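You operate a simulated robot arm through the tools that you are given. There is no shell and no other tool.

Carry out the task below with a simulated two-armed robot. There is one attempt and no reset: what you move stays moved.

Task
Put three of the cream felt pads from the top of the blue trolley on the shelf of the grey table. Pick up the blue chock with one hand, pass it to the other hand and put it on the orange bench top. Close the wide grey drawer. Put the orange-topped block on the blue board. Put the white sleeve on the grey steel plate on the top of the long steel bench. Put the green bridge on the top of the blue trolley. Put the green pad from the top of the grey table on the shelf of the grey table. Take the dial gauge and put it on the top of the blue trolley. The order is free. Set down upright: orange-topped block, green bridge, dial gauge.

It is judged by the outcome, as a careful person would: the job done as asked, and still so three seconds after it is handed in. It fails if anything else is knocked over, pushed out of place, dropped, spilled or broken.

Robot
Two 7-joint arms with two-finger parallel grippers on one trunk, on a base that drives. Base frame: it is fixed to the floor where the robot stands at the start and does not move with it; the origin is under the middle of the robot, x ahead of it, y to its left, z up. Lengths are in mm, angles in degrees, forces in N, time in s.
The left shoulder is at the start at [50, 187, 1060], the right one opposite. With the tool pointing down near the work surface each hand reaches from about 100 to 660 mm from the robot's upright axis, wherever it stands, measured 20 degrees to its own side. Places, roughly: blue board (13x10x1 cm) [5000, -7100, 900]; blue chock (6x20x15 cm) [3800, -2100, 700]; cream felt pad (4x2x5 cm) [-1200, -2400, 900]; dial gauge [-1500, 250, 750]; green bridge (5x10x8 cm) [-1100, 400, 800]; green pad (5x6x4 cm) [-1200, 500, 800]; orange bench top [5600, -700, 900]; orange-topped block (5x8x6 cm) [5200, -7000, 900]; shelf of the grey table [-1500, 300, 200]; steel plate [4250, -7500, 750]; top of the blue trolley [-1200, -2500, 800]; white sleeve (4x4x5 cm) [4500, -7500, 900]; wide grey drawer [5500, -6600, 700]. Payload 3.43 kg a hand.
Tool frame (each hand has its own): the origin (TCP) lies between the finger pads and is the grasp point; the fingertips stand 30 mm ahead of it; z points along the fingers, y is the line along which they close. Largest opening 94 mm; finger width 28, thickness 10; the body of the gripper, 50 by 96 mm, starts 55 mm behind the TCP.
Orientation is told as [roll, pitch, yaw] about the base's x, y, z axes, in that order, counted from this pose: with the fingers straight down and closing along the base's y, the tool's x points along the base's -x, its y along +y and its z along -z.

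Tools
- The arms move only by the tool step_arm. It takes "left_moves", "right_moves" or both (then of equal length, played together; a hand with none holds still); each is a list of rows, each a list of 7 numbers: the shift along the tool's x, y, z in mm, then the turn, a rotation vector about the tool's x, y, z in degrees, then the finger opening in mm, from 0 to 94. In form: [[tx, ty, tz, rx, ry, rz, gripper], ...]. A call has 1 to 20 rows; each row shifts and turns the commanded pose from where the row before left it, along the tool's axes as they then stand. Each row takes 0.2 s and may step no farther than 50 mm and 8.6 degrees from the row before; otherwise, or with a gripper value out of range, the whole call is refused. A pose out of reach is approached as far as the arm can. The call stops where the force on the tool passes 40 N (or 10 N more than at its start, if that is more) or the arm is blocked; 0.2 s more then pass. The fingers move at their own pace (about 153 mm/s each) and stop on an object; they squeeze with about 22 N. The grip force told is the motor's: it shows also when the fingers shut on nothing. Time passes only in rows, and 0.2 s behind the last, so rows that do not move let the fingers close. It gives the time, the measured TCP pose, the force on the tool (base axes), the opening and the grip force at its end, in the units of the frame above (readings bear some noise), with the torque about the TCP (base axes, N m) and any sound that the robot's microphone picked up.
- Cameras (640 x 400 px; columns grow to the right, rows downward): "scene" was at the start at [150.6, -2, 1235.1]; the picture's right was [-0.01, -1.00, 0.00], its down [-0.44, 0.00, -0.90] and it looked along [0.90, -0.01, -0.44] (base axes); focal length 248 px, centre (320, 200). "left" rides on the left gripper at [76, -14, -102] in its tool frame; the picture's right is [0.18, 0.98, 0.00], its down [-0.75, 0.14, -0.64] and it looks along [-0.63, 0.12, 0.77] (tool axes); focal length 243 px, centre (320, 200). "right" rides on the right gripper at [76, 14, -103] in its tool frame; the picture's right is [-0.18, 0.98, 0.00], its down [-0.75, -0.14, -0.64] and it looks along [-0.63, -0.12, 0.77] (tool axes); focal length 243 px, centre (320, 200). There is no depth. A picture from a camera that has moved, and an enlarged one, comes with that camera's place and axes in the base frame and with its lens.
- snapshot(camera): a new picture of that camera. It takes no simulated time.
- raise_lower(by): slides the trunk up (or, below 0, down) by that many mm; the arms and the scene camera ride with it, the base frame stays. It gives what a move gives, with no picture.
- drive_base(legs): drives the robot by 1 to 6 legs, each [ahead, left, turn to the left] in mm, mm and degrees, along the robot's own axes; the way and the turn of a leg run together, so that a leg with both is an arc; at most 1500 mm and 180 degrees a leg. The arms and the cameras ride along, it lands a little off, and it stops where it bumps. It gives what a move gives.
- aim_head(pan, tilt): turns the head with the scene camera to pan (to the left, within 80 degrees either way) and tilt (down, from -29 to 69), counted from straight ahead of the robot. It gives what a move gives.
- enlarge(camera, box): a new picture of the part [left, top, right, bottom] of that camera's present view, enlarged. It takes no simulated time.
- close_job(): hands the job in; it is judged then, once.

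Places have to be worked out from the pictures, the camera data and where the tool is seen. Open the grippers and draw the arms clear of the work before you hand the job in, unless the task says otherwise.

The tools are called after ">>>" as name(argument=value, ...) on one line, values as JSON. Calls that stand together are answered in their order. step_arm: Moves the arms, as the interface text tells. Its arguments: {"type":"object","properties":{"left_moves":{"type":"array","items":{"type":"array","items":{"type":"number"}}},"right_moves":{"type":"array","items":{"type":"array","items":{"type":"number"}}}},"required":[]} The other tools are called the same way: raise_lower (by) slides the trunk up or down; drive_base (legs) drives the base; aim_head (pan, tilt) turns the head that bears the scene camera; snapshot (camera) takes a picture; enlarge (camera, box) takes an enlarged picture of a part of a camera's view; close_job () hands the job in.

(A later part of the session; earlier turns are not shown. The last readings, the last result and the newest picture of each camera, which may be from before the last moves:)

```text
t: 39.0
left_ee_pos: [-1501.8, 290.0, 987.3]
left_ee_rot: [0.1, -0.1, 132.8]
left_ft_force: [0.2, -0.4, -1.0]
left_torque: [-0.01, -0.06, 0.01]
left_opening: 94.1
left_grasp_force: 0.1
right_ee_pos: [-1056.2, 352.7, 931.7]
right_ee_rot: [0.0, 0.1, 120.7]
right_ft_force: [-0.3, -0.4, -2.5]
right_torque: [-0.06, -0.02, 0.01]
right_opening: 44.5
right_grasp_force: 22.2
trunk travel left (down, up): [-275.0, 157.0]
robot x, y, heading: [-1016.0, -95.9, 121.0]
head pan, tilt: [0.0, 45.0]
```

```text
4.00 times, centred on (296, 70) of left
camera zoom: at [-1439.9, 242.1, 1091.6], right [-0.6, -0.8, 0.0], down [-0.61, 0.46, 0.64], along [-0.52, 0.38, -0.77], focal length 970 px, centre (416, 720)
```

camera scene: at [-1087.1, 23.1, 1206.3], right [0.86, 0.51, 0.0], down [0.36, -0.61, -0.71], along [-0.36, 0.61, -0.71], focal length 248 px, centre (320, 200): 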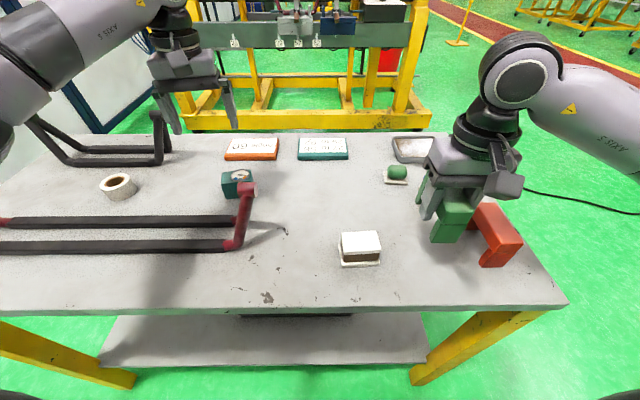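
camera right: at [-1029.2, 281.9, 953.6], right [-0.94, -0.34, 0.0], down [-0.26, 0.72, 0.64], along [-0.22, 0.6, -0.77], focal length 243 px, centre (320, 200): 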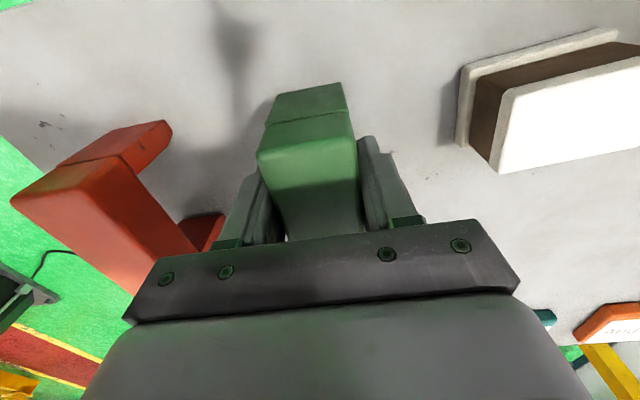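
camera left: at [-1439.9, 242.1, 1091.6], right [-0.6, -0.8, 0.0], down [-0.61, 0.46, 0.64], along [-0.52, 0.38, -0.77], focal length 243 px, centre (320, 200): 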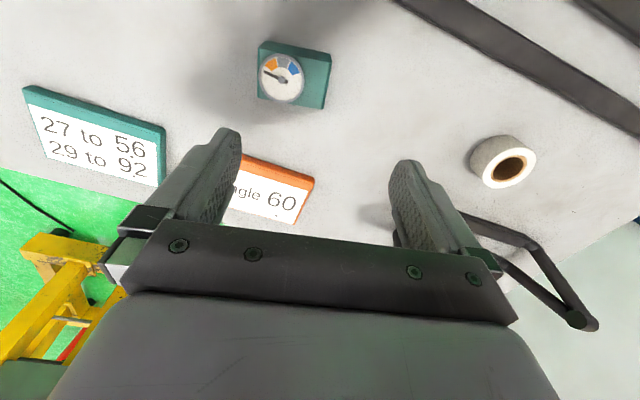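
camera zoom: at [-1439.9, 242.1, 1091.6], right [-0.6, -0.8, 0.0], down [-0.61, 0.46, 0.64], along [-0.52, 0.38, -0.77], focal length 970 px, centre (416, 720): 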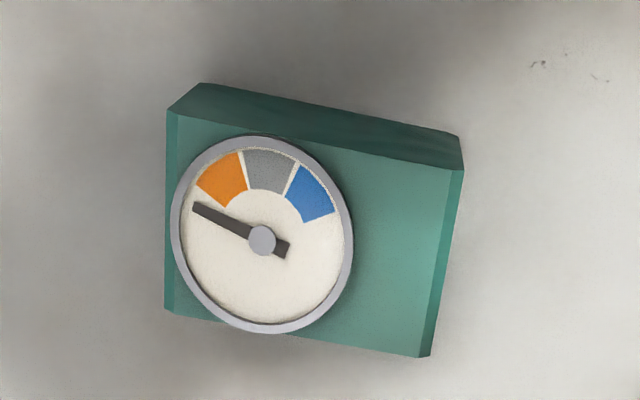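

The gauge top measures about 65 × 43 mm, centred at (-1475, 300), and the hand's yaw matches. I shift over it and lower to z≈836.

>>> step_arm(left_moves=[[11, -26.5, 0, 0, 0, 0, 94], [0, 0, 40, 0, 0, 0, 94], [0, 0, 40, 0, 0, 0, 94], [0, 0, 40, 0, 0, 0, 94], [0, 0, 0, 0, 0, 0, 94]])

>>> snapshot(camera="left")

>>> enlarge(camera="scene", box=[140, 80, 332, 220])

```text
t: 40.2
left_ee_pos: [-1475.1, 302.7, 868.8]
left_ee_rot: [0.0, -0.1, 132.9]
left_ft_force: [-0.5, 0.3, -0.3]
left_torque: [0.02, 0.03, -0.01]
left_opening: 94.0
left_grasp_force: 0.0
right_ee_pos: [-1055.7, 353.7, 931.8]
right_ee_rot: [-0.1, 0.1, 120.7]
right_ft_force: [-1.1, 0.3, -3.0]
right_torque: [-0.02, 0.01, 0.02]
right_opening: 44.2
right_grasp_force: 22.2
trunk travel left (down, up): [-275.0, 157.0]
robot x, y, heading: [-1017.3, -97.4, 120.8]
head pan, tilt: [0.0, 45.0]
```

```text
taken
camera left: at [-1412.4, 255.7, 972.1], right [-0.6, -0.8, 0.0], down [-0.62, 0.46, 0.64], along [-0.52, 0.38, -0.77], focal length 243 px, centre (320, 200)
```

left: 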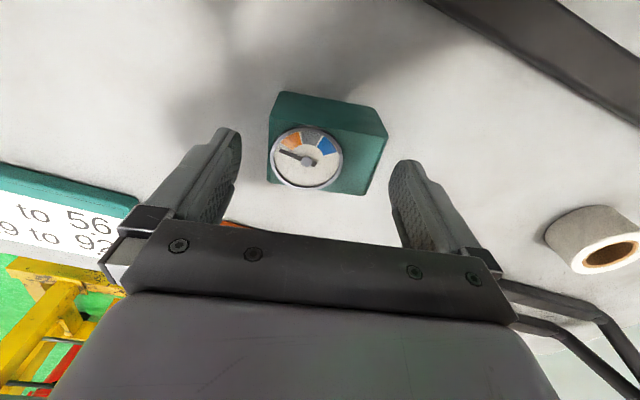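

```text
2.86 times, centred on (236, 150) of scene
camera zoom: at [-1087.1, 22.7, 1206.4], right [0.86, 0.51, 0.0], down [0.36, -0.61, -0.71], along [-0.36, 0.61, -0.71], focal length 708 px, centre (560, 343)
```

zoom: 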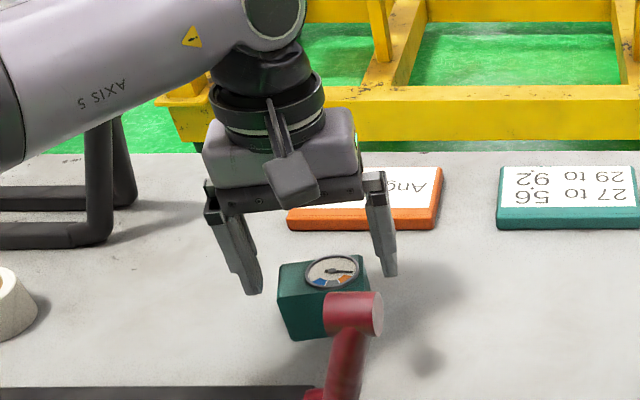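

Alignment is good: the gauge top is centred between the fingertips. I lower 33 mm and close.

>>> step_arm(left_moves=[[0, 0, 33, 0, 0, 0, 94], [0, 0, 0, 0, 0, 0, 94], [0, 0, 0, 0, 0, 0, 50], [0, 0, 0, 0, 0, 0, 50], [0, 0, 0, 0, 0, 0, 50]])

>>> snapshot(camera="left")

```text
t: 41.4
left_ee_pos: [-1474.7, 303.3, 835.9]
left_ee_rot: [0.0, -0.1, 132.9]
left_ft_force: [-0.1, -0.1, 0.3]
left_torque: [0.07, 0.03, 0.07]
left_opening: 70.2
left_grasp_force: 21.4
right_ee_pos: [-1056.7, 353.0, 931.7]
right_ee_rot: [-0.1, 0.2, 120.8]
right_ft_force: [1.3, -0.7, -1.9]
right_torque: [-0.01, 0.0, -0.01]
right_opening: 44.2
right_grasp_force: 22.1
trunk travel left (down, up): [-275.0, 157.0]
robot x, y, heading: [-1016.6, -95.4, 120.9]
head pan, tilt: [0.0, 45.0]
```

```text
taken
camera left: at [-1412.5, 255.5, 939.9], right [-0.6, -0.8, 0.0], down [-0.62, 0.46, 0.64], along [-0.52, 0.38, -0.77], focal length 243 px, centre (320, 200)
```

left: 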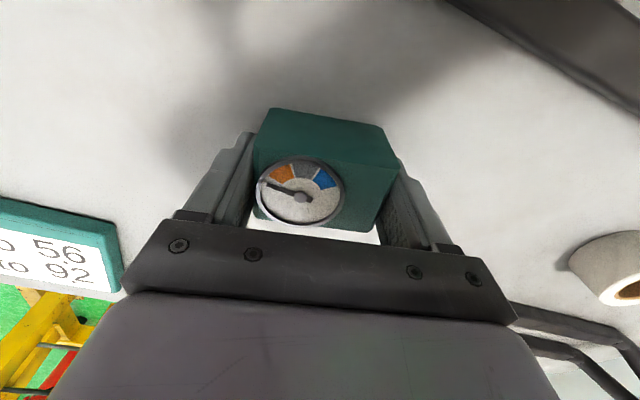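

The gauge is held (70 mm, 21 N). I lift both loads clear and then back away from the table.

>>> step_arm(left_moves=[[0, 0, -20, 0, 0, 0, 50], [0, 0, -40, 0, 0, 0, 50], [0, 0, -45, 0, 0, 0, 50], [0, 0, -45, 0, 0, 0, 50], [0, 0, -45, 0, 0, 0, 50]], right_moves=[[0, 0, -20, 0, 0, 0, 30], [0, 0, -30, 0, 0, 0, 30], [0, 0, -30, 0, 0, 0, 30], [0, 0, -20, 0, 0, 0, 30], [0, 0, 0, 0, 0, 0, 30]])

>>> drive_base(legs=[[-500, 0, 0]])

>>> snapshot(camera="scene")

```text
t: 42.6
left_ee_pos: [-1474.2, 304.1, 1033.9]
left_ee_rot: [0.1, 0.0, 132.8]
left_ft_force: [0.1, -0.5, -2.2]
left_torque: [0.02, 0.03, 0.01]
left_opening: 70.5
left_grasp_force: 22.3
right_ee_pos: [-1059.1, 353.5, 1031.3]
right_ee_rot: [0.0, 0.0, 120.8]
right_ft_force: [0.0, -0.4, -1.3]
right_torque: [-0.03, -0.01, 0.03]
right_opening: 44.1
right_grasp_force: 22.0
trunk travel left (down, up): [-275.0, 157.0]
robot x, y, heading: [-1016.2, -96.9, 120.8]
head pan, tilt: [0.0, 45.0]
```

```text
t: 45.6
left_ee_pos: [-1211.8, -129.7, 1032.7]
left_ee_rot: [0.1, -0.1, 132.4]
left_ft_force: [0.3, 0.0, -1.7]
left_torque: [0.02, 0.02, 0.03]
left_opening: 70.0
left_grasp_force: 22.4
right_ee_pos: [-796.8, -84.9, 1031.8]
right_ee_rot: [0.0, 0.1, 120.4]
right_ft_force: [-0.6, 0.2, -2.3]
right_torque: [-0.02, -0.01, 0.0]
right_opening: 44.5
right_grasp_force: 21.7
trunk travel left (down, up): [-275.0, 157.0]
robot x, y, heading: [-757.0, -537.4, 120.4]
head pan, tilt: [0.0, 45.0]
```

```text
taken
camera scene: at [-826.1, -415.4, 1206.4], right [0.86, 0.51, 0.0], down [0.36, -0.61, -0.71], along [-0.36, 0.61, -0.71], focal length 248 px, centre (320, 200)
```

scene: 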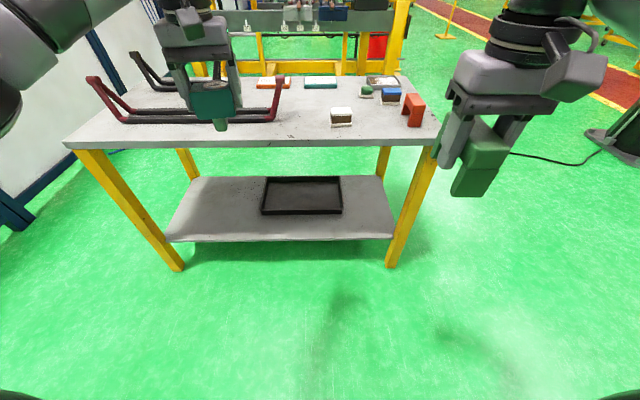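

Now I turn left to face the blue trolley.

>>> drive_base(legs=[[0, 0, 135]])

>>> aim_head(pan=0, tilt=28)

>>> snapshot(camera="scene")

```text
t: 51.6
left_ee_pos: [-716.6, -1143.0, 1032.0]
left_ee_rot: [0.0, 0.1, -92.5]
left_ft_force: [0.2, 0.0, -2.1]
left_torque: [-0.02, -0.02, -0.01]
left_opening: 70.0
left_grasp_force: 21.7
right_ee_pos: [-1043.9, -881.4, 1032.6]
right_ee_rot: [0.1, 0.2, -104.5]
right_ft_force: [-0.1, -0.6, -2.6]
right_torque: [0.03, -0.01, 0.01]
right_opening: 44.3
right_grasp_force: 22.0
trunk travel left (down, up): [-275.0, 157.0]
robot x, y, heading: [-755.3, -538.8, -104.6]
head pan, tilt: [0.0, 45.0]
```

```text
t: 52.4
left_ee_pos: [-718.0, -1142.9, 1032.6]
left_ee_rot: [0.1, 0.0, -92.5]
left_ft_force: [0.4, -0.5, -1.8]
left_torque: [-0.02, 0.0, 0.01]
left_opening: 70.1
left_grasp_force: 21.5
right_ee_pos: [-1043.5, -880.9, 1031.6]
right_ee_rot: [0.0, 0.2, -104.4]
right_ft_force: [0.3, 0.9, -3.2]
right_torque: [0.05, -0.02, -0.01]
right_opening: 44.2
right_grasp_force: 22.2
trunk travel left (down, up): [-275.0, 157.0]
robot x, y, heading: [-754.7, -532.1, -104.2]
head pan, tilt: [0.0, 28.0]
```

```text
taken
camera scene: at [-792.5, -680.9, 1232.1], right [-0.97, 0.25, 0.0], down [0.12, 0.46, -0.88], along [-0.22, -0.85, -0.47], focal length 248 px, centre (320, 200)
```

scene: 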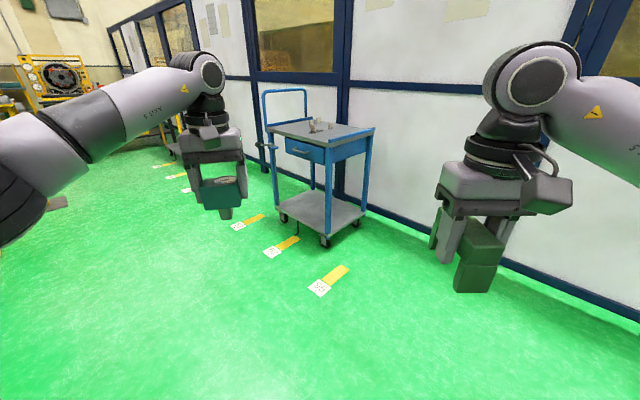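

>>> enlarge(camera="scene", box=[240, 80, 400, 180])

```text
4.00 times, centred on (320, 130) of scene
camera zoom: at [-792.5, -680.9, 1232.1], right [-0.97, 0.25, 0.0], down [0.12, 0.46, -0.88], along [-0.22, -0.85, -0.47], focal length 991 px, centre (320, 480)
```

zoom: 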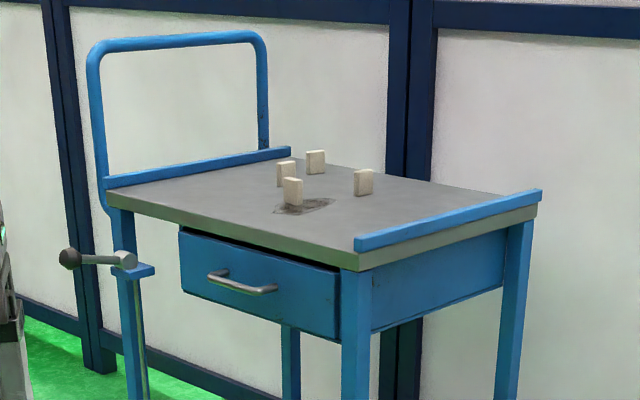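

Four cream pads stand on the trolley; its right half is free. Its front edge runs roughly (-1171,-1966) to (-869,-2548), so I turn to face it (heading about -153°) and slide left to a stand-off.

>>> drive_base(legs=[[0, 0, -48.4], [270, 650, 0], [0, 680, 0]])

>>> snapshot(camera="scene")

```text
t: 66.7
left_ee_pos: [-844.2, -2262.3, 1033.8]
left_ee_rot: [0.1, 0.0, -141.3]
left_ft_force: [0.0, 0.1, -1.6]
left_torque: [0.03, -0.02, 0.01]
left_opening: 70.2
left_grasp_force: 21.6
right_ee_pos: [-863.9, -1844.3, 1030.8]
right_ee_rot: [0.0, 0.1, -153.3]
right_ft_force: [-0.1, 0.1, -2.3]
right_torque: [0.03, -0.02, -0.01]
right_opening: 44.1
right_grasp_force: 21.8
trunk travel left (down, up): [-275.0, 157.0]
robot x, y, heading: [-413.6, -1830.4, -153.4]
head pan, tilt: [0.0, 28.0]
```

```text
taken
camera scene: at [-545.7, -1901.2, 1232.1], right [-0.45, 0.89, 0.0], down [0.42, 0.21, -0.88], along [-0.79, -0.4, -0.47], focal length 248 px, centre (320, 200)
```

scene: 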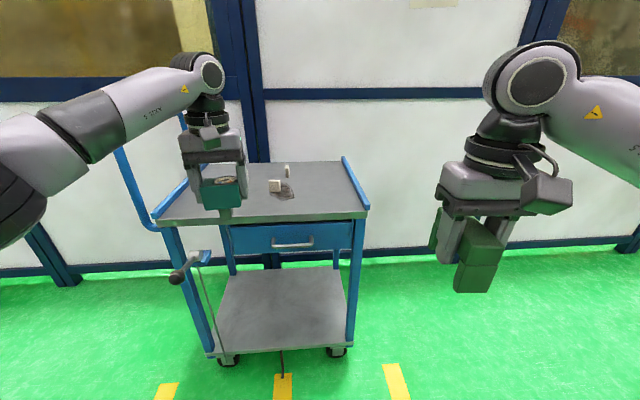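

The trolley's front edge is turned slightly; I correct my heading by 7° left and move closer, then look down at the top.

>>> drive_base(legs=[[0, 0, 7], [330, 0, 0]])

>>> aim_head(pan=0, tilt=42)

>>> snapshot(camera="scene")

>>> snapshot(camera="right")

>>> snapshot(camera="left")

```text
t: 69.5
left_ee_pos: [-1065.5, -2494.7, 1032.7]
left_ee_rot: [-0.1, 0.0, -134.5]
left_ft_force: [0.0, 0.2, -1.4]
left_torque: [0.0, -0.01, -0.01]
left_opening: 70.0
left_grasp_force: 22.0
right_ee_pos: [-1134.5, -2081.3, 1030.1]
right_ee_rot: [0.0, 0.2, -146.5]
right_ft_force: [0.3, -0.1, -2.3]
right_torque: [0.02, -0.03, 0.01]
right_opening: 44.0
right_grasp_force: 21.7
trunk travel left (down, up): [-275.0, 157.0]
robot x, y, heading: [-685.6, -2017.6, -146.2]
head pan, tilt: [0.0, 28.0]
```

```text
t: 70.2
left_ee_pos: [-1064.7, -2493.2, 1032.5]
left_ee_rot: [0.0, 0.0, -134.3]
left_ft_force: [-0.4, 0.1, -2.7]
left_torque: [0.0, 0.0, -0.02]
left_opening: 70.4
left_grasp_force: 22.0
right_ee_pos: [-1133.6, -2081.2, 1031.1]
right_ee_rot: [0.0, 0.2, -146.4]
right_ft_force: [-0.1, 0.1, -2.1]
right_torque: [0.04, -0.03, -0.01]
right_opening: 44.2
right_grasp_force: 22.3
trunk travel left (down, up): [-275.0, 157.0]
robot x, y, heading: [-687.1, -2016.5, -146.5]
head pan, tilt: [0.0, 42.0]
```

```text
taken
camera scene: at [-805.6, -2096.2, 1210.7], right [-0.55, 0.83, 0.0], down [0.56, 0.37, -0.74], along [-0.62, -0.41, -0.67], focal length 248 px, centre (320, 200)
```

scene: 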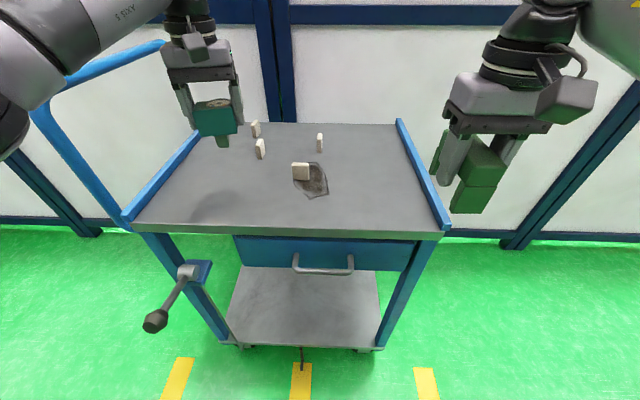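

```text
taken
camera right: at [-1063.0, -2050.7, 1132.0], right [0.39, -0.92, 0.0], down [-0.71, -0.3, 0.64], along [-0.59, -0.25, -0.77], focal length 243 px, centre (320, 200)
```

right: 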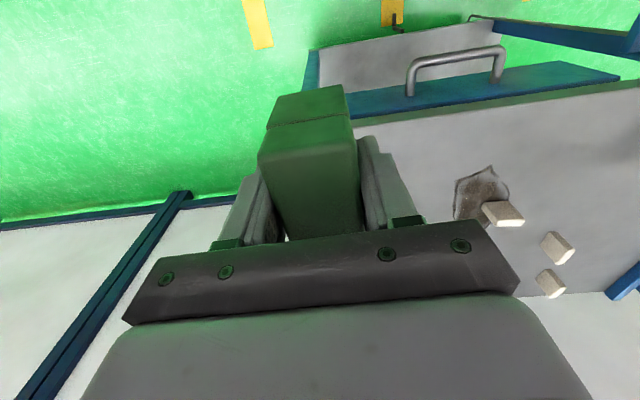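

```text
taken
camera left: at [-1022.4, -2430.6, 1136.1], right [0.83, -0.56, 0.0], down [-0.43, -0.64, 0.64], along [-0.36, -0.53, -0.77], focal length 243 px, centre (320, 200)
```

left: 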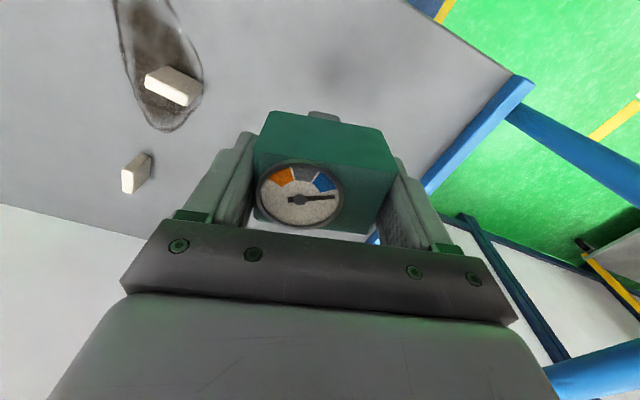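

I check the gauge in the hand: there seems to be a small stub below it.

>>> enlarge(camera="scene", box=[150, 50, 278, 170])

>>> enlarge(camera="left", box=[240, 90, 400, 240])

```text
3.33 times, centred on (214, 110) of scene
camera zoom: at [-805.6, -2096.2, 1210.7], right [-0.55, 0.83, 0.0], down [0.56, 0.37, -0.74], along [-0.62, -0.41, -0.67], focal length 826 px, centre (673, 500)
```

zoom: 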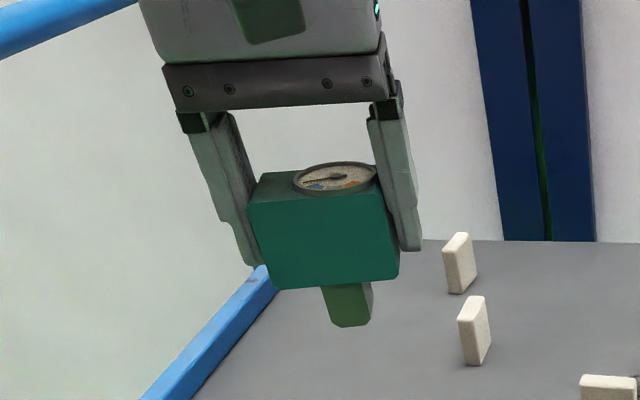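

```text
2.67 times, centred on (320, 165) of left
camera zoom: at [-1022.4, -2430.6, 1136.1], right [0.83, -0.56, 0.0], down [-0.43, -0.64, 0.64], along [-0.36, -0.53, -0.77], focal length 647 px, centre (320, 293)
```

zoom: 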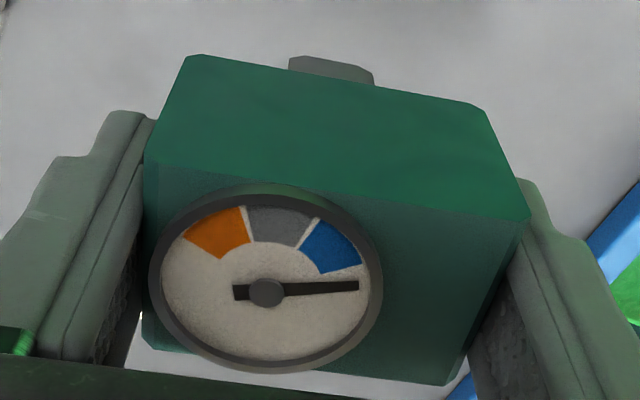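

The gauge has a spring plunger underneath that came out when lifted; it will press back in when set down. The trolley top is near z 838, pads centred near z 863. I square up and move in, and plan the bridge on the free right side.

>>> drive_base(legs=[[0, 30, -2], [120, 0, 0]])

>>> snapshot(camera="scene")

```text
t: 72.0
left_ee_pos: [-1166.9, -2571.5, 1032.5]
left_ee_rot: [0.2, 0.1, -136.1]
left_ft_force: [0.0, 0.1, -1.5]
left_torque: [0.01, -0.02, 0.0]
left_opening: 70.1
left_grasp_force: 21.9
right_ee_pos: [-1222.2, -2156.8, 1031.2]
right_ee_rot: [0.1, 0.2, -148.1]
right_ft_force: [0.6, 0.1, -3.3]
right_torque: [-0.02, -0.03, -0.01]
right_opening: 44.2
right_grasp_force: 22.0
trunk travel left (down, up): [-275.0, 157.0]
robot x, y, heading: [-772.5, -2102.8, -148.2]
head pan, tilt: [0.0, 42.0]
```

```text
taken
camera scene: at [-894.6, -2181.6, 1210.5], right [-0.53, 0.85, 0.0], down [0.57, 0.35, -0.74], along [-0.63, -0.39, -0.67], focal length 248 px, centre (320, 200)
```

scene: 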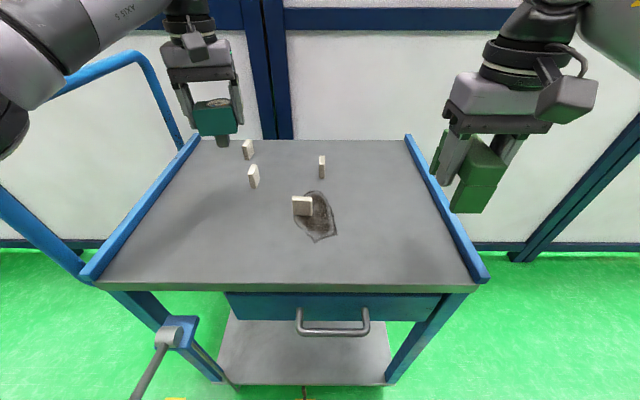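

Now squarely in front: the trolley edge is 349 mm ahead, the right rim 241 mm to my right. I move the bridge in to about 575 mm ahead, 150 mm right, and lower it most of the way.

>>> step_arm(right_moves=[[-41, 10, 0, 0, 0, 0, 30], [-41, 10, 0, 0, 0, 0, 30], [-41, 10, 0, 0, 0, 0, 30], [-41, 10, 0, 0, 0, 0, 30], [0, 0, 40, 0, 0, 0, 30], [0, 0, 40, 0, 0, 0, 30], [0, 0, 40, 0, 0, 0, 30]])

>>> snapshot(camera="scene")

>>> snapshot(camera="right")

```text
t: 73.6
left_ee_pos: [-1165.9, -2571.4, 1032.4]
left_ee_rot: [0.1, -0.1, -136.1]
left_ft_force: [0.7, -0.2, -2.4]
left_torque: [-0.02, 0.03, 0.0]
left_opening: 70.2
left_grasp_force: 21.6
right_ee_pos: [-1341.0, -2275.8, 914.3]
right_ee_rot: [0.1, 0.2, -148.2]
right_ft_force: [0.3, 0.0, -1.8]
right_torque: [0.01, -0.05, -0.01]
right_opening: 44.4
right_grasp_force: 22.3
trunk travel left (down, up): [-275.0, 157.0]
robot x, y, heading: [-770.1, -2103.5, -148.1]
head pan, tilt: [0.0, 42.0]
```

```text
taken
camera scene: at [-894.4, -2181.3, 1210.7], right [-0.53, 0.85, 0.0], down [0.57, 0.35, -0.74], along [-0.63, -0.39, -0.67], focal length 248 px, centre (320, 200)
```

scene: 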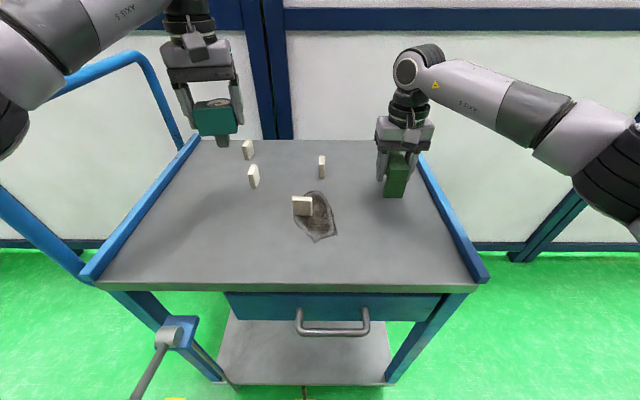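

```text
taken
camera right: at [-1268.2, -2246.5, 1014.1], right [0.36, -0.93, 0.0], down [-0.72, -0.28, 0.64], along [-0.6, -0.23, -0.77], focal length 243 px, centre (320, 200)
```

right: 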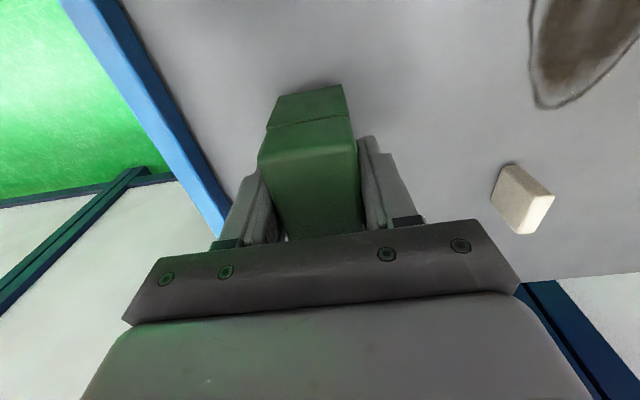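

Clear around it. I lower gently in small steps toward contact.

>>> step_arm(right_moves=[[0, 0, 8, 0, 0, 0, 30], [0, 0, 4, 0, 0, 0, 30], [0, 0, 3, 0, 0, 0, 30], [0, 0, 0, 0, 0, 0, 30]])

>>> enlarge(camera="scene", box=[340, 100, 468, 220])

```text
t: 74.6
left_ee_pos: [-1166.1, -2571.1, 1033.3]
left_ee_rot: [0.2, 0.0, -136.1]
left_ft_force: [0.0, 0.0, -1.5]
left_torque: [-0.03, 0.01, 0.01]
left_opening: 70.2
left_grasp_force: 21.4
right_ee_pos: [-1339.3, -2276.6, 897.1]
right_ee_rot: [-0.1, 0.2, -148.3]
right_ft_force: [0.3, 0.0, -2.0]
right_torque: [0.03, 0.01, -0.03]
right_opening: 44.1
right_grasp_force: 22.3
trunk travel left (down, up): [-275.0, 157.0]
robot x, y, heading: [-770.0, -2101.6, -148.1]
head pan, tilt: [0.0, 42.0]
```

```text
3.33 times, centred on (404, 160) of scene
camera zoom: at [-894.2, -2181.3, 1210.7], right [-0.53, 0.85, 0.0], down [0.57, 0.35, -0.74], along [-0.63, -0.39, -0.67], focal length 826 px, centre (40, 333)
```

zoom: 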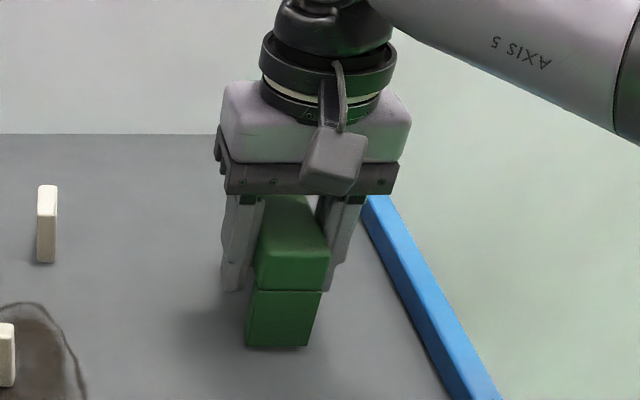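

>>> step_arm(right_moves=[[0, 0, 2, 0, 0, 0, 30], [0, 0, 2, 0, 0, 0, 30], [0, 0, 2, 0, 0, 0, 30], [0, 0, 0, 0, 0, 0, 30]])

```text
t: 75.6
left_ee_pos: [-1164.3, -2571.4, 1032.9]
left_ee_rot: [0.0, -0.1, -136.1]
left_ft_force: [0.1, 0.6, -2.7]
left_torque: [0.02, -0.02, -0.04]
left_opening: 70.2
left_grasp_force: 22.2
right_ee_pos: [-1339.3, -2276.7, 893.4]
right_ee_rot: [0.0, -0.3, -148.2]
right_ft_force: [-5.6, -0.7, 17.8]
right_torque: [0.22, -0.28, 0.05]
right_opening: 44.1
right_grasp_force: 22.2
trunk travel left (down, up): [-275.0, 157.0]
robot x, y, heading: [-772.6, -2107.2, -148.1]
head pan, tilt: [0.0, 42.0]
```

Contact is felt (18 N upward). I open the fingers a little and lift away straight up.

>>> step_arm(right_moves=[[0, 0, -2, 0, 0, 0, 44], [0, 0, 0, 0, 0, 0, 64], [0, 0, 0, 0, 0, 0, 64], [0, 0, -25, 0, 0, 0, 64], [0, 0, -40, 0, 0, 0, 64], [0, 0, -40, 0, 0, 0, 64], [0, 0, -40, 0, 0, 0, 64]])

>>> enlarge(camera="scene", box=[220, 60, 476, 220])

```text
t: 77.2
left_ee_pos: [-1165.5, -2570.8, 1033.1]
left_ee_rot: [-0.1, -0.2, -136.2]
left_ft_force: [0.1, -0.1, -2.5]
left_torque: [0.0, 0.02, 0.01]
left_opening: 70.3
left_grasp_force: 22.2
right_ee_pos: [-1341.2, -2271.8, 1039.8]
right_ee_rot: [-0.1, 0.1, -148.2]
right_ft_force: [-0.3, 0.4, -0.6]
right_torque: [0.0, 0.04, 0.0]
right_opening: 64.0
right_grasp_force: 0.0
trunk travel left (down, up): [-275.0, 157.0]
robot x, y, heading: [-774.3, -2108.8, -148.2]
head pan, tilt: [0.0, 42.0]
```

```text
2.50 times, centred on (348, 140) of scene
camera zoom: at [-893.6, -2181.3, 1210.7], right [-0.53, 0.85, 0.0], down [0.57, 0.35, -0.74], along [-0.63, -0.39, -0.67], focal length 619 px, centre (250, 350)
```

zoom: 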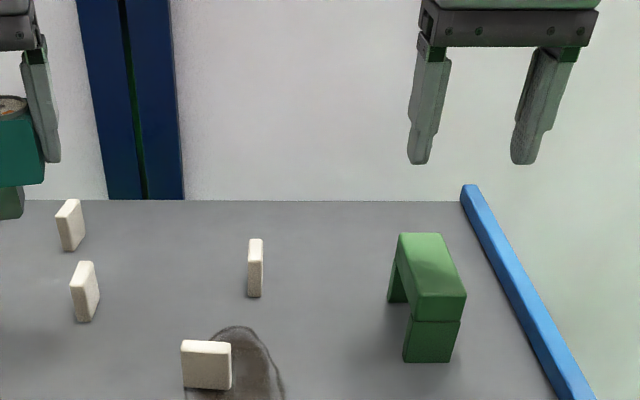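

The bridge stands upright. The front-left zone of the top is empty, so I bring the gauge there (about 470 mm ahead, 230 mm left) and lower it to just above the surface.

>>> step_arm(left_moves=[[33, 21.4, 0, 0, 0, 0, 50], [33, 21.4, 0, 0, 0, 0, 50], [33, 21.4, 0, 0, 0, 0, 50], [0, 0, 40, 0, 0, 0, 50], [0, 0, 40, 0, 0, 0, 50], [0, 0, 33, 0, 0, 0, 50], [0, 0, 0, 0, 0, 0, 50]])

>>> snapshot(camera="scene")

>>> snapshot(camera="left")

```text
t: 78.8
left_ee_pos: [-1048.8, -2550.0, 918.0]
left_ee_rot: [0.0, 0.0, -136.1]
left_ft_force: [-0.6, 0.0, -2.4]
left_torque: [0.03, 0.01, -0.01]
left_opening: 70.4
left_grasp_force: 21.7
right_ee_pos: [-1342.6, -2271.1, 1039.4]
right_ee_rot: [-0.1, 0.1, -148.2]
right_ft_force: [-0.5, 1.3, 0.6]
right_torque: [0.01, 0.02, 0.0]
right_opening: 64.3
right_grasp_force: 0.0
trunk travel left (down, up): [-275.0, 157.0]
robot x, y, heading: [-769.1, -2101.3, -148.3]
head pan, tilt: [0.0, 42.0]
```

```text
taken
camera scene: at [-893.9, -2181.3, 1210.7], right [-0.53, 0.85, 0.0], down [0.57, 0.35, -0.74], along [-0.63, -0.39, -0.67], focal length 248 px, centre (320, 200)
```

scene: 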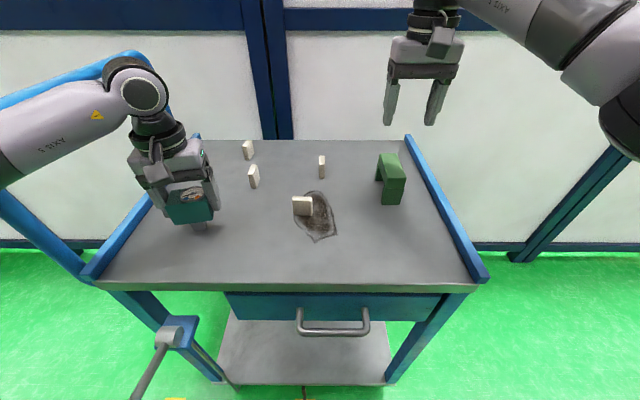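

```text
taken
camera left: at [-1004.1, -2486.8, 1020.7], right [0.81, -0.58, 0.0], down [-0.44, -0.62, 0.64], along [-0.37, -0.52, -0.77], focal length 243 px, centre (320, 200)
```

left: 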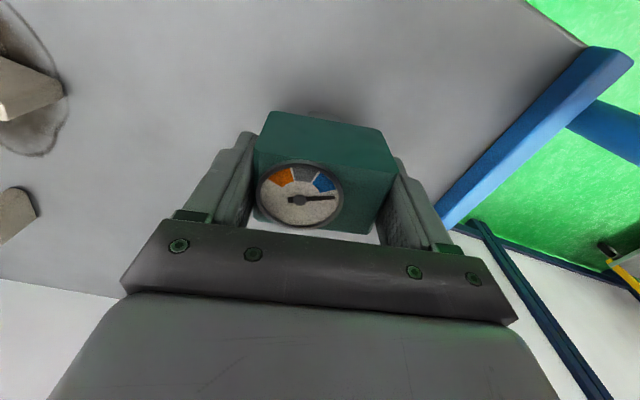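

Clear of the left rim. I lower further in small steps, expecting first the plunger's spring and then the box bottom near TCP z 877.

>>> step_arm(left_moves=[[0, 0, 6, 0, 0, 0, 50], [0, 0, 6, 0, 0, 0, 50], [0, 0, 6, 0, 0, 0, 50], [0, 0, 4, 0, 0, 0, 50], [0, 0, 4, 0, 0, 0, 50], [0, 0, 4, 0, 0, 0, 50], [0, 0, 4, 0, 0, 0, 50], [0, 0, 0, 0, 0, 0, 50]])

>>> snapshot(camera="left")

>>> enlarge(camera="scene", box=[120, 120, 280, 260])

```text
t: 80.6
left_ee_pos: [-1049.5, -2548.3, 885.2]
left_ee_rot: [0.1, -0.2, -136.0]
left_ft_force: [-0.1, 0.2, -1.1]
left_torque: [-0.01, 0.02, 0.0]
left_opening: 70.3
left_grasp_force: 22.3
right_ee_pos: [-1341.6, -2271.4, 1039.0]
right_ee_rot: [-0.1, 0.1, -148.2]
right_ft_force: [-0.3, -0.8, 0.0]
right_torque: [-0.01, -0.02, 0.0]
right_opening: 64.0
right_grasp_force: 0.1
trunk travel left (down, up): [-275.0, 157.0]
robot x, y, heading: [-774.7, -2103.5, -147.9]
head pan, tilt: [0.0, 42.0]
```

```text
taken
camera left: at [-1004.7, -2486.5, 988.9], right [0.81, -0.58, 0.0], down [-0.45, -0.62, 0.64], along [-0.37, -0.52, -0.77], focal length 243 px, centre (320, 200)
```

left: 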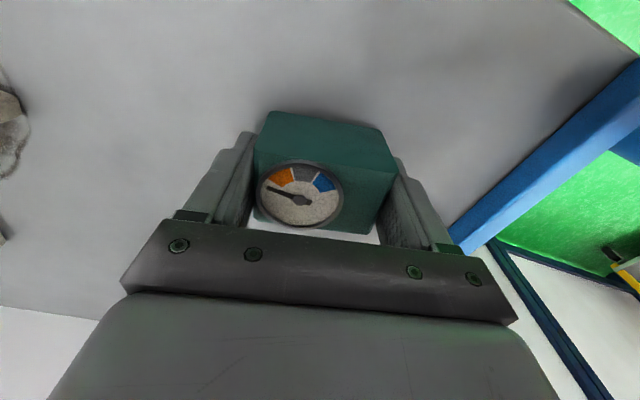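

```text
2.86 times, centred on (200, 190) of scene
camera zoom: at [-893.9, -2181.3, 1210.7], right [-0.53, 0.85, 0.0], down [0.57, 0.35, -0.74], along [-0.63, -0.39, -0.67], focal length 708 px, centre (663, 229)
```

zoom: 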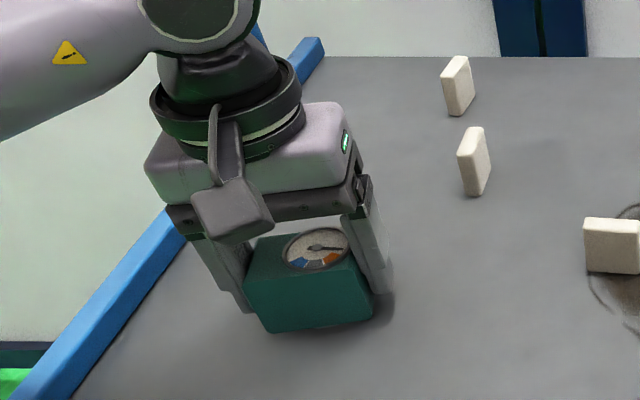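

The plunger is going in and the needle is turning back. I continue in 2 mm steps until the box bottom touches.

>>> step_arm(left_moves=[[0, 0, 2, 0, 0, 0, 50], [0, 0, 2, 0, 0, 0, 50], [0, 0, 2, 0, 0, 0, 50], [0, 0, 0, 0, 0, 0, 50]])

```text
t: 81.6
left_ee_pos: [-1049.8, -2548.7, 880.2]
left_ee_rot: [-0.1, 0.0, -136.0]
left_ft_force: [-0.3, -0.4, -2.0]
left_torque: [-0.01, 0.01, -0.01]
left_opening: 70.5
left_grasp_force: 22.2
right_ee_pos: [-1342.2, -2272.6, 1039.6]
right_ee_rot: [-0.2, 0.1, -148.2]
right_ft_force: [-0.1, 0.5, 0.2]
right_torque: [0.0, -0.03, 0.04]
right_opening: 64.0
right_grasp_force: 0.0
trunk travel left (down, up): [-275.0, 157.0]
robot x, y, heading: [-772.8, -2103.4, -148.1]
head pan, tilt: [0.0, 42.0]
```

>>> step_arm(left_moves=[[0, 0, 2, 0, 0, 0, 50], [0, 0, 1.5, 0, 0, 0, 50], [0, 0, 0, 0, 0, 0, 50]])

```text
t: 82.4
left_ee_pos: [-1049.5, -2549.1, 875.9]
left_ee_rot: [0.1, -0.1, -136.1]
left_ft_force: [0.1, 0.7, 0.1]
left_torque: [-0.03, 0.03, -0.03]
left_opening: 70.4
left_grasp_force: 22.1
right_ee_pos: [-1341.6, -2272.2, 1039.7]
right_ee_rot: [-0.1, 0.2, -148.3]
right_ft_force: [-0.2, 0.3, 0.1]
right_torque: [0.04, 0.01, 0.01]
right_opening: 63.9
right_grasp_force: 0.1
trunk travel left (down, up): [-275.0, 157.0]
robot x, y, heading: [-776.9, -2105.7, -147.9]
head pan, tilt: [0.0, 42.0]
```

>>> step_arm(left_moves=[[0, 0, 1.5, 0, 0, 0, 50], [0, 0, 0, 0, 0, 0, 50]])

>>> enlarge(camera="scene", box=[160, 160, 260, 250])

```text
t: 83.0
left_ee_pos: [-1049.4, -2549.5, 876.9]
left_ee_rot: [0.0, -0.2, -136.1]
left_ft_force: [1.1, 0.7, 11.7]
left_torque: [0.16, -0.27, -0.04]
left_opening: 70.4
left_grasp_force: 22.4
right_ee_pos: [-1341.2, -2271.0, 1039.9]
right_ee_rot: [0.1, 0.2, -148.2]
right_ft_force: [-0.4, -0.3, -0.4]
right_torque: [-0.02, 0.06, 0.0]
right_opening: 63.9
right_grasp_force: 0.0
trunk travel left (down, up): [-275.0, 157.0]
robot x, y, heading: [-771.5, -2104.0, -148.3]
head pan, tilt: [0.0, 42.0]
```

```text
4.44 times, centred on (210, 205) of scene
camera zoom: at [-893.3, -2180.5, 1211.0], right [-0.53, 0.85, 0.0], down [0.57, 0.35, -0.74], along [-0.63, -0.39, -0.67], focal length 1101 px, centre (809, 178)
```

zoom: 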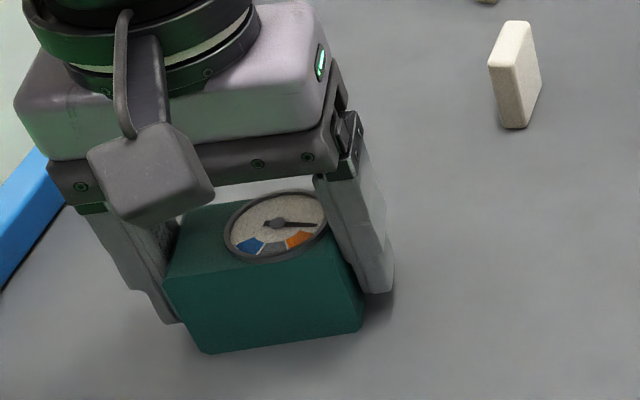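

Firm contact (12 N) with the box sitting flat. I release and lift the left hand straight up.

>>> step_arm(left_moves=[[0, 0, 0, 0, 0, 0, 90], [0, 0, 0, 0, 0, 0, 92], [0, 0, -15, 0, 0, 0, 92], [0, 0, -40, 0, 0, 0, 92], [0, 0, -40, 0, 0, 0, 92], [0, 0, -40, 0, 0, 0, 92]])

>>> snapshot(camera="scene")

>>> snapshot(camera="left")

>>> enlarge(camera="scene", box=[170, 120, 362, 260])

```text
t: 84.4
left_ee_pos: [-1049.0, -2549.4, 1012.0]
left_ee_rot: [0.1, -0.1, -136.1]
left_ft_force: [1.2, -0.7, -0.1]
left_torque: [-0.04, 0.04, -0.01]
left_opening: 91.9
left_grasp_force: 0.1
right_ee_pos: [-1340.9, -2271.7, 1039.6]
right_ee_rot: [0.0, 0.1, -148.3]
right_ft_force: [-0.1, 0.3, 0.3]
right_torque: [-0.01, 0.0, 0.0]
right_opening: 64.1
right_grasp_force: 0.0
trunk travel left (down, up): [-275.0, 157.0]
robot x, y, heading: [-774.3, -2103.9, -148.2]
head pan, tilt: [0.0, 42.0]
```

```text
taken
camera scene: at [-893.7, -2180.8, 1210.7], right [-0.53, 0.85, 0.0], down [0.57, 0.35, -0.74], along [-0.63, -0.39, -0.67], focal length 248 px, centre (320, 200)
```

scene: 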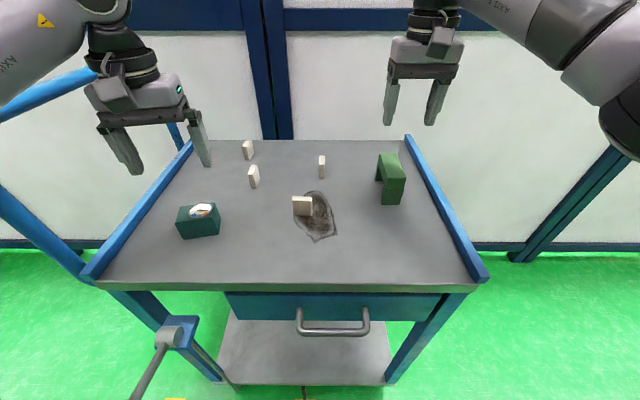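

```text
taken
camera left: at [-1004.0, -2486.7, 1116.1], right [0.81, -0.58, 0.0], down [-0.45, -0.62, 0.64], along [-0.37, -0.52, -0.77], focal length 243 px, centre (320, 200)
```

left: 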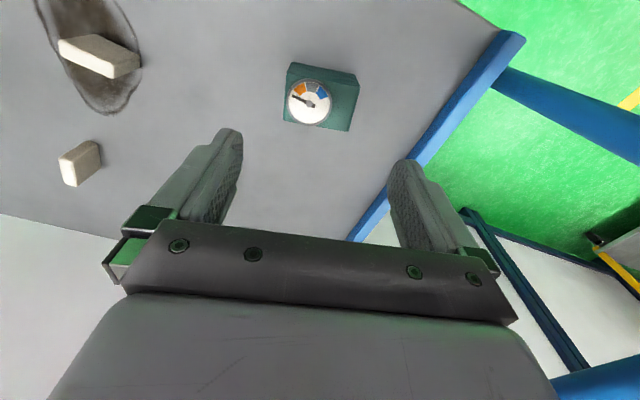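

```text
2.86 times, centred on (266, 190) of scene
camera zoom: at [-893.7, -2180.8, 1210.7], right [-0.53, 0.85, 0.0], down [0.57, 0.35, -0.74], along [-0.63, -0.39, -0.67], focal length 708 px, centre (474, 229)
```

zoom: 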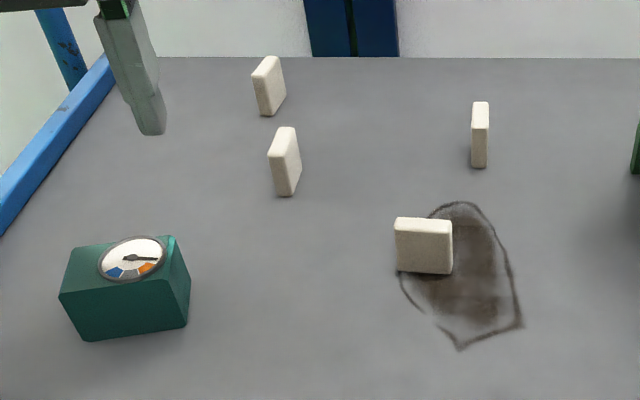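

Gauge and bridge are both standing on the trolley. Now the pads; I look at their orientations from both hand cameras.

>>> enlarge(camera="left", box=[0, 0, 192, 220])

>>> snapshot(camera="right")

```text
1.82 times, centred on (96, 110) of left
camera zoom: at [-1004.0, -2486.7, 1116.1], right [0.81, -0.58, 0.0], down [-0.45, -0.62, 0.64], along [-0.37, -0.52, -0.77], focal length 441 px, centre (727, 364)
```

zoom: 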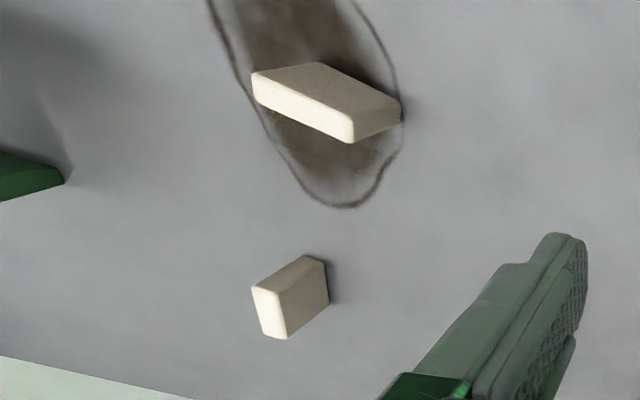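

```text
taken
camera right: at [-1269.4, -2242.7, 1140.3], right [0.36, -0.93, 0.0], down [-0.72, -0.28, 0.64], along [-0.6, -0.23, -0.77], focal length 243 px, centre (320, 200)
```

right: 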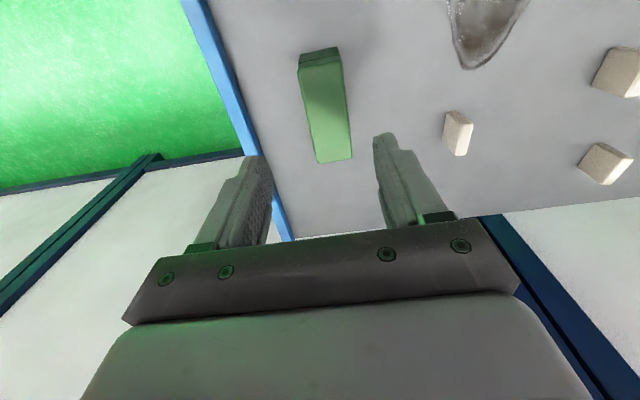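

The left hand will take the pad on the dark patch (A, at about (-1193,-2409), turned 3°) and the right hand the single pad behind it (D). I turn and tilt the left hand 35° and hover above A.

>>> step_arm(left_moves=[[0, 0, 0, 0, 0, 7.6, 80], [0, 0, 0, 0, 0, 7.6, 80], [0, 0, 0, 0, -7, 0, 80], [0, 0, 0, 0, -7, 0, 80], [0, 0, 0, 0, -7, 0, 80], [0, 0, 0, 0, -7, 0, 80], [0, 0, 0, 0, -7, 0, 80], [7.2, -38.5, 9.6, 0, 0, 0, 80], [7.2, -38.5, 9.6, 0, 0, 0, 80], [7.2, -38.5, 9.6, 0, 0, 0, 80], [7.2, -38.5, 9.6, 0, 0, 0, 80], [7.2, -38.5, 9.6, 0, 0, 0, 80]])

>>> snapshot(camera="left")

>>> snapshot(camera="scene")

```text
t: 87.0
left_ee_pos: [-1139.2, -2377.5, 950.7]
left_ee_rot: [0.1, -35.1, -151.3]
left_ft_force: [0.1, 0.3, -0.4]
left_torque: [0.02, 0.03, -0.03]
left_opening: 79.9
left_grasp_force: 0.0
right_ee_pos: [-1341.8, -2271.5, 1039.5]
right_ee_rot: [0.1, 0.0, -148.3]
right_ft_force: [0.4, -0.2, -0.4]
right_torque: [-0.01, 0.01, -0.02]
right_opening: 64.2
right_grasp_force: 0.1
trunk travel left (down, up): [-275.0, 157.0]
robot x, y, heading: [-775.3, -2106.1, -148.1]
head pan, tilt: [0.0, 42.0]
```

```text
taken
camera left: at [-1040.2, -2307.0, 992.3], right [0.6, -0.79, -0.1], down [-0.15, -0.24, 0.96], along [-0.78, -0.56, -0.26], focal length 243 px, centre (320, 200)
```

left: 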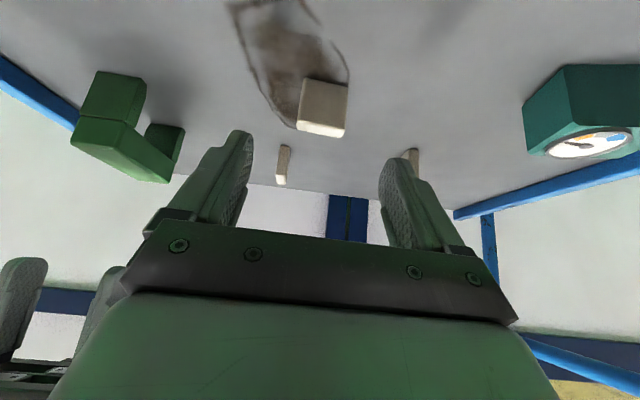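

```text
taken
camera scene: at [-894.0, -2180.8, 1210.7], right [-0.53, 0.85, 0.0], down [0.57, 0.35, -0.74], along [-0.63, -0.39, -0.67], focal length 248 px, centre (320, 200)
```

scene: 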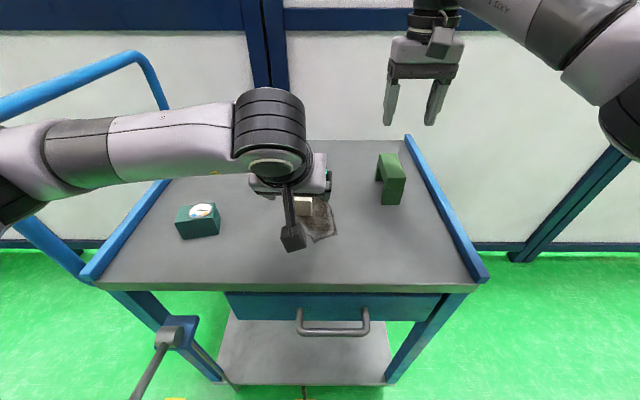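

Pad A is in line with the fingers (about 5 mm low). I advance along the finger direction and close gently.

>>> step_arm(left_moves=[[2, 1, 30, 0, 0, 0, 80], [2, 0, 30, 0, 0, 0, 80], [0, 0, 28, 0, 0, 0, 80], [0, 0, 0, 0, 0, 0, 80]])

>>> snapshot(camera="left")

```text
t: 88.0
left_ee_pos: [-1181.2, -2400.0, 876.6]
left_ee_rot: [0.1, -35.1, -151.3]
left_ft_force: [0.0, 0.4, -0.9]
left_torque: [-0.02, -0.02, 0.0]
left_opening: 80.1
left_grasp_force: 0.1
right_ee_pos: [-1342.1, -2271.6, 1038.5]
right_ee_rot: [-0.2, 0.1, -148.2]
right_ft_force: [0.4, 0.1, -0.3]
right_torque: [0.04, 0.0, -0.02]
right_opening: 63.9
right_grasp_force: 0.0
trunk travel left (down, up): [-275.0, 157.0]
robot x, y, heading: [-774.0, -2105.1, -148.3]
head pan, tilt: [0.0, 42.0]
```

```text
taken
camera left: at [-1081.7, -2330.8, 919.0], right [0.6, -0.79, -0.1], down [-0.15, -0.24, 0.96], along [-0.78, -0.56, -0.26], focal length 243 px, centre (320, 200)
```

left: 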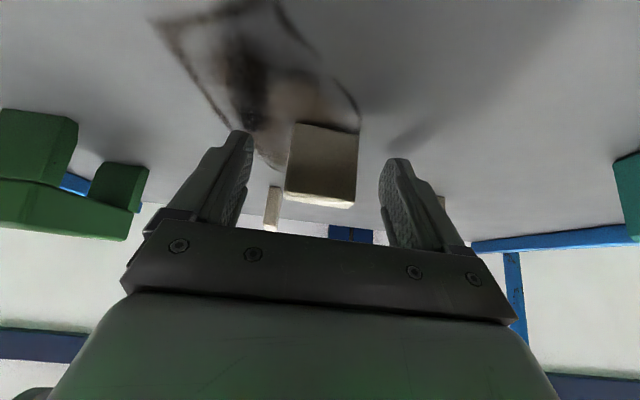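

>>> step_arm(left_moves=[[0, 0, 0, 0, 0, 0, 50], [0, 0, 0, 0, 0, 0, 25], [0, 0, 0, 0, 0, 0, 25], [0, 0, 0, 0, 0, 0, 25]])

>>> snapshot(camera="left")

```text
t: 89.0
left_ee_pos: [-1180.5, -2400.5, 878.6]
left_ee_rot: [0.1, -35.0, -151.2]
left_ft_force: [0.8, 0.4, 0.4]
left_torque: [-0.03, 0.01, 0.0]
left_opening: 42.3
left_grasp_force: 22.1
right_ee_pos: [-1342.8, -2272.5, 1039.3]
right_ee_rot: [0.0, 0.0, -148.2]
right_ft_force: [0.5, 0.0, 0.0]
right_torque: [0.03, 0.0, -0.01]
right_opening: 64.1
right_grasp_force: 0.0
trunk travel left (down, up): [-275.0, 157.0]
robot x, y, heading: [-773.1, -2106.2, -148.1]
head pan, tilt: [0.0, 42.0]
```

```text
taken
camera left: at [-1081.5, -2330.6, 919.4], right [0.6, -0.79, -0.1], down [-0.15, -0.24, 0.96], along [-0.78, -0.56, -0.27], focal length 243 px, centre (320, 200)
```

left: 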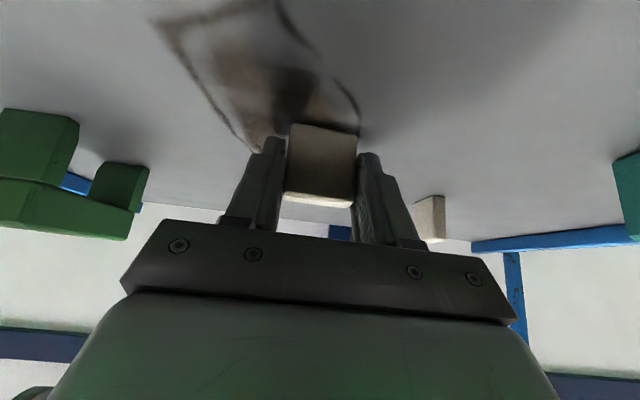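

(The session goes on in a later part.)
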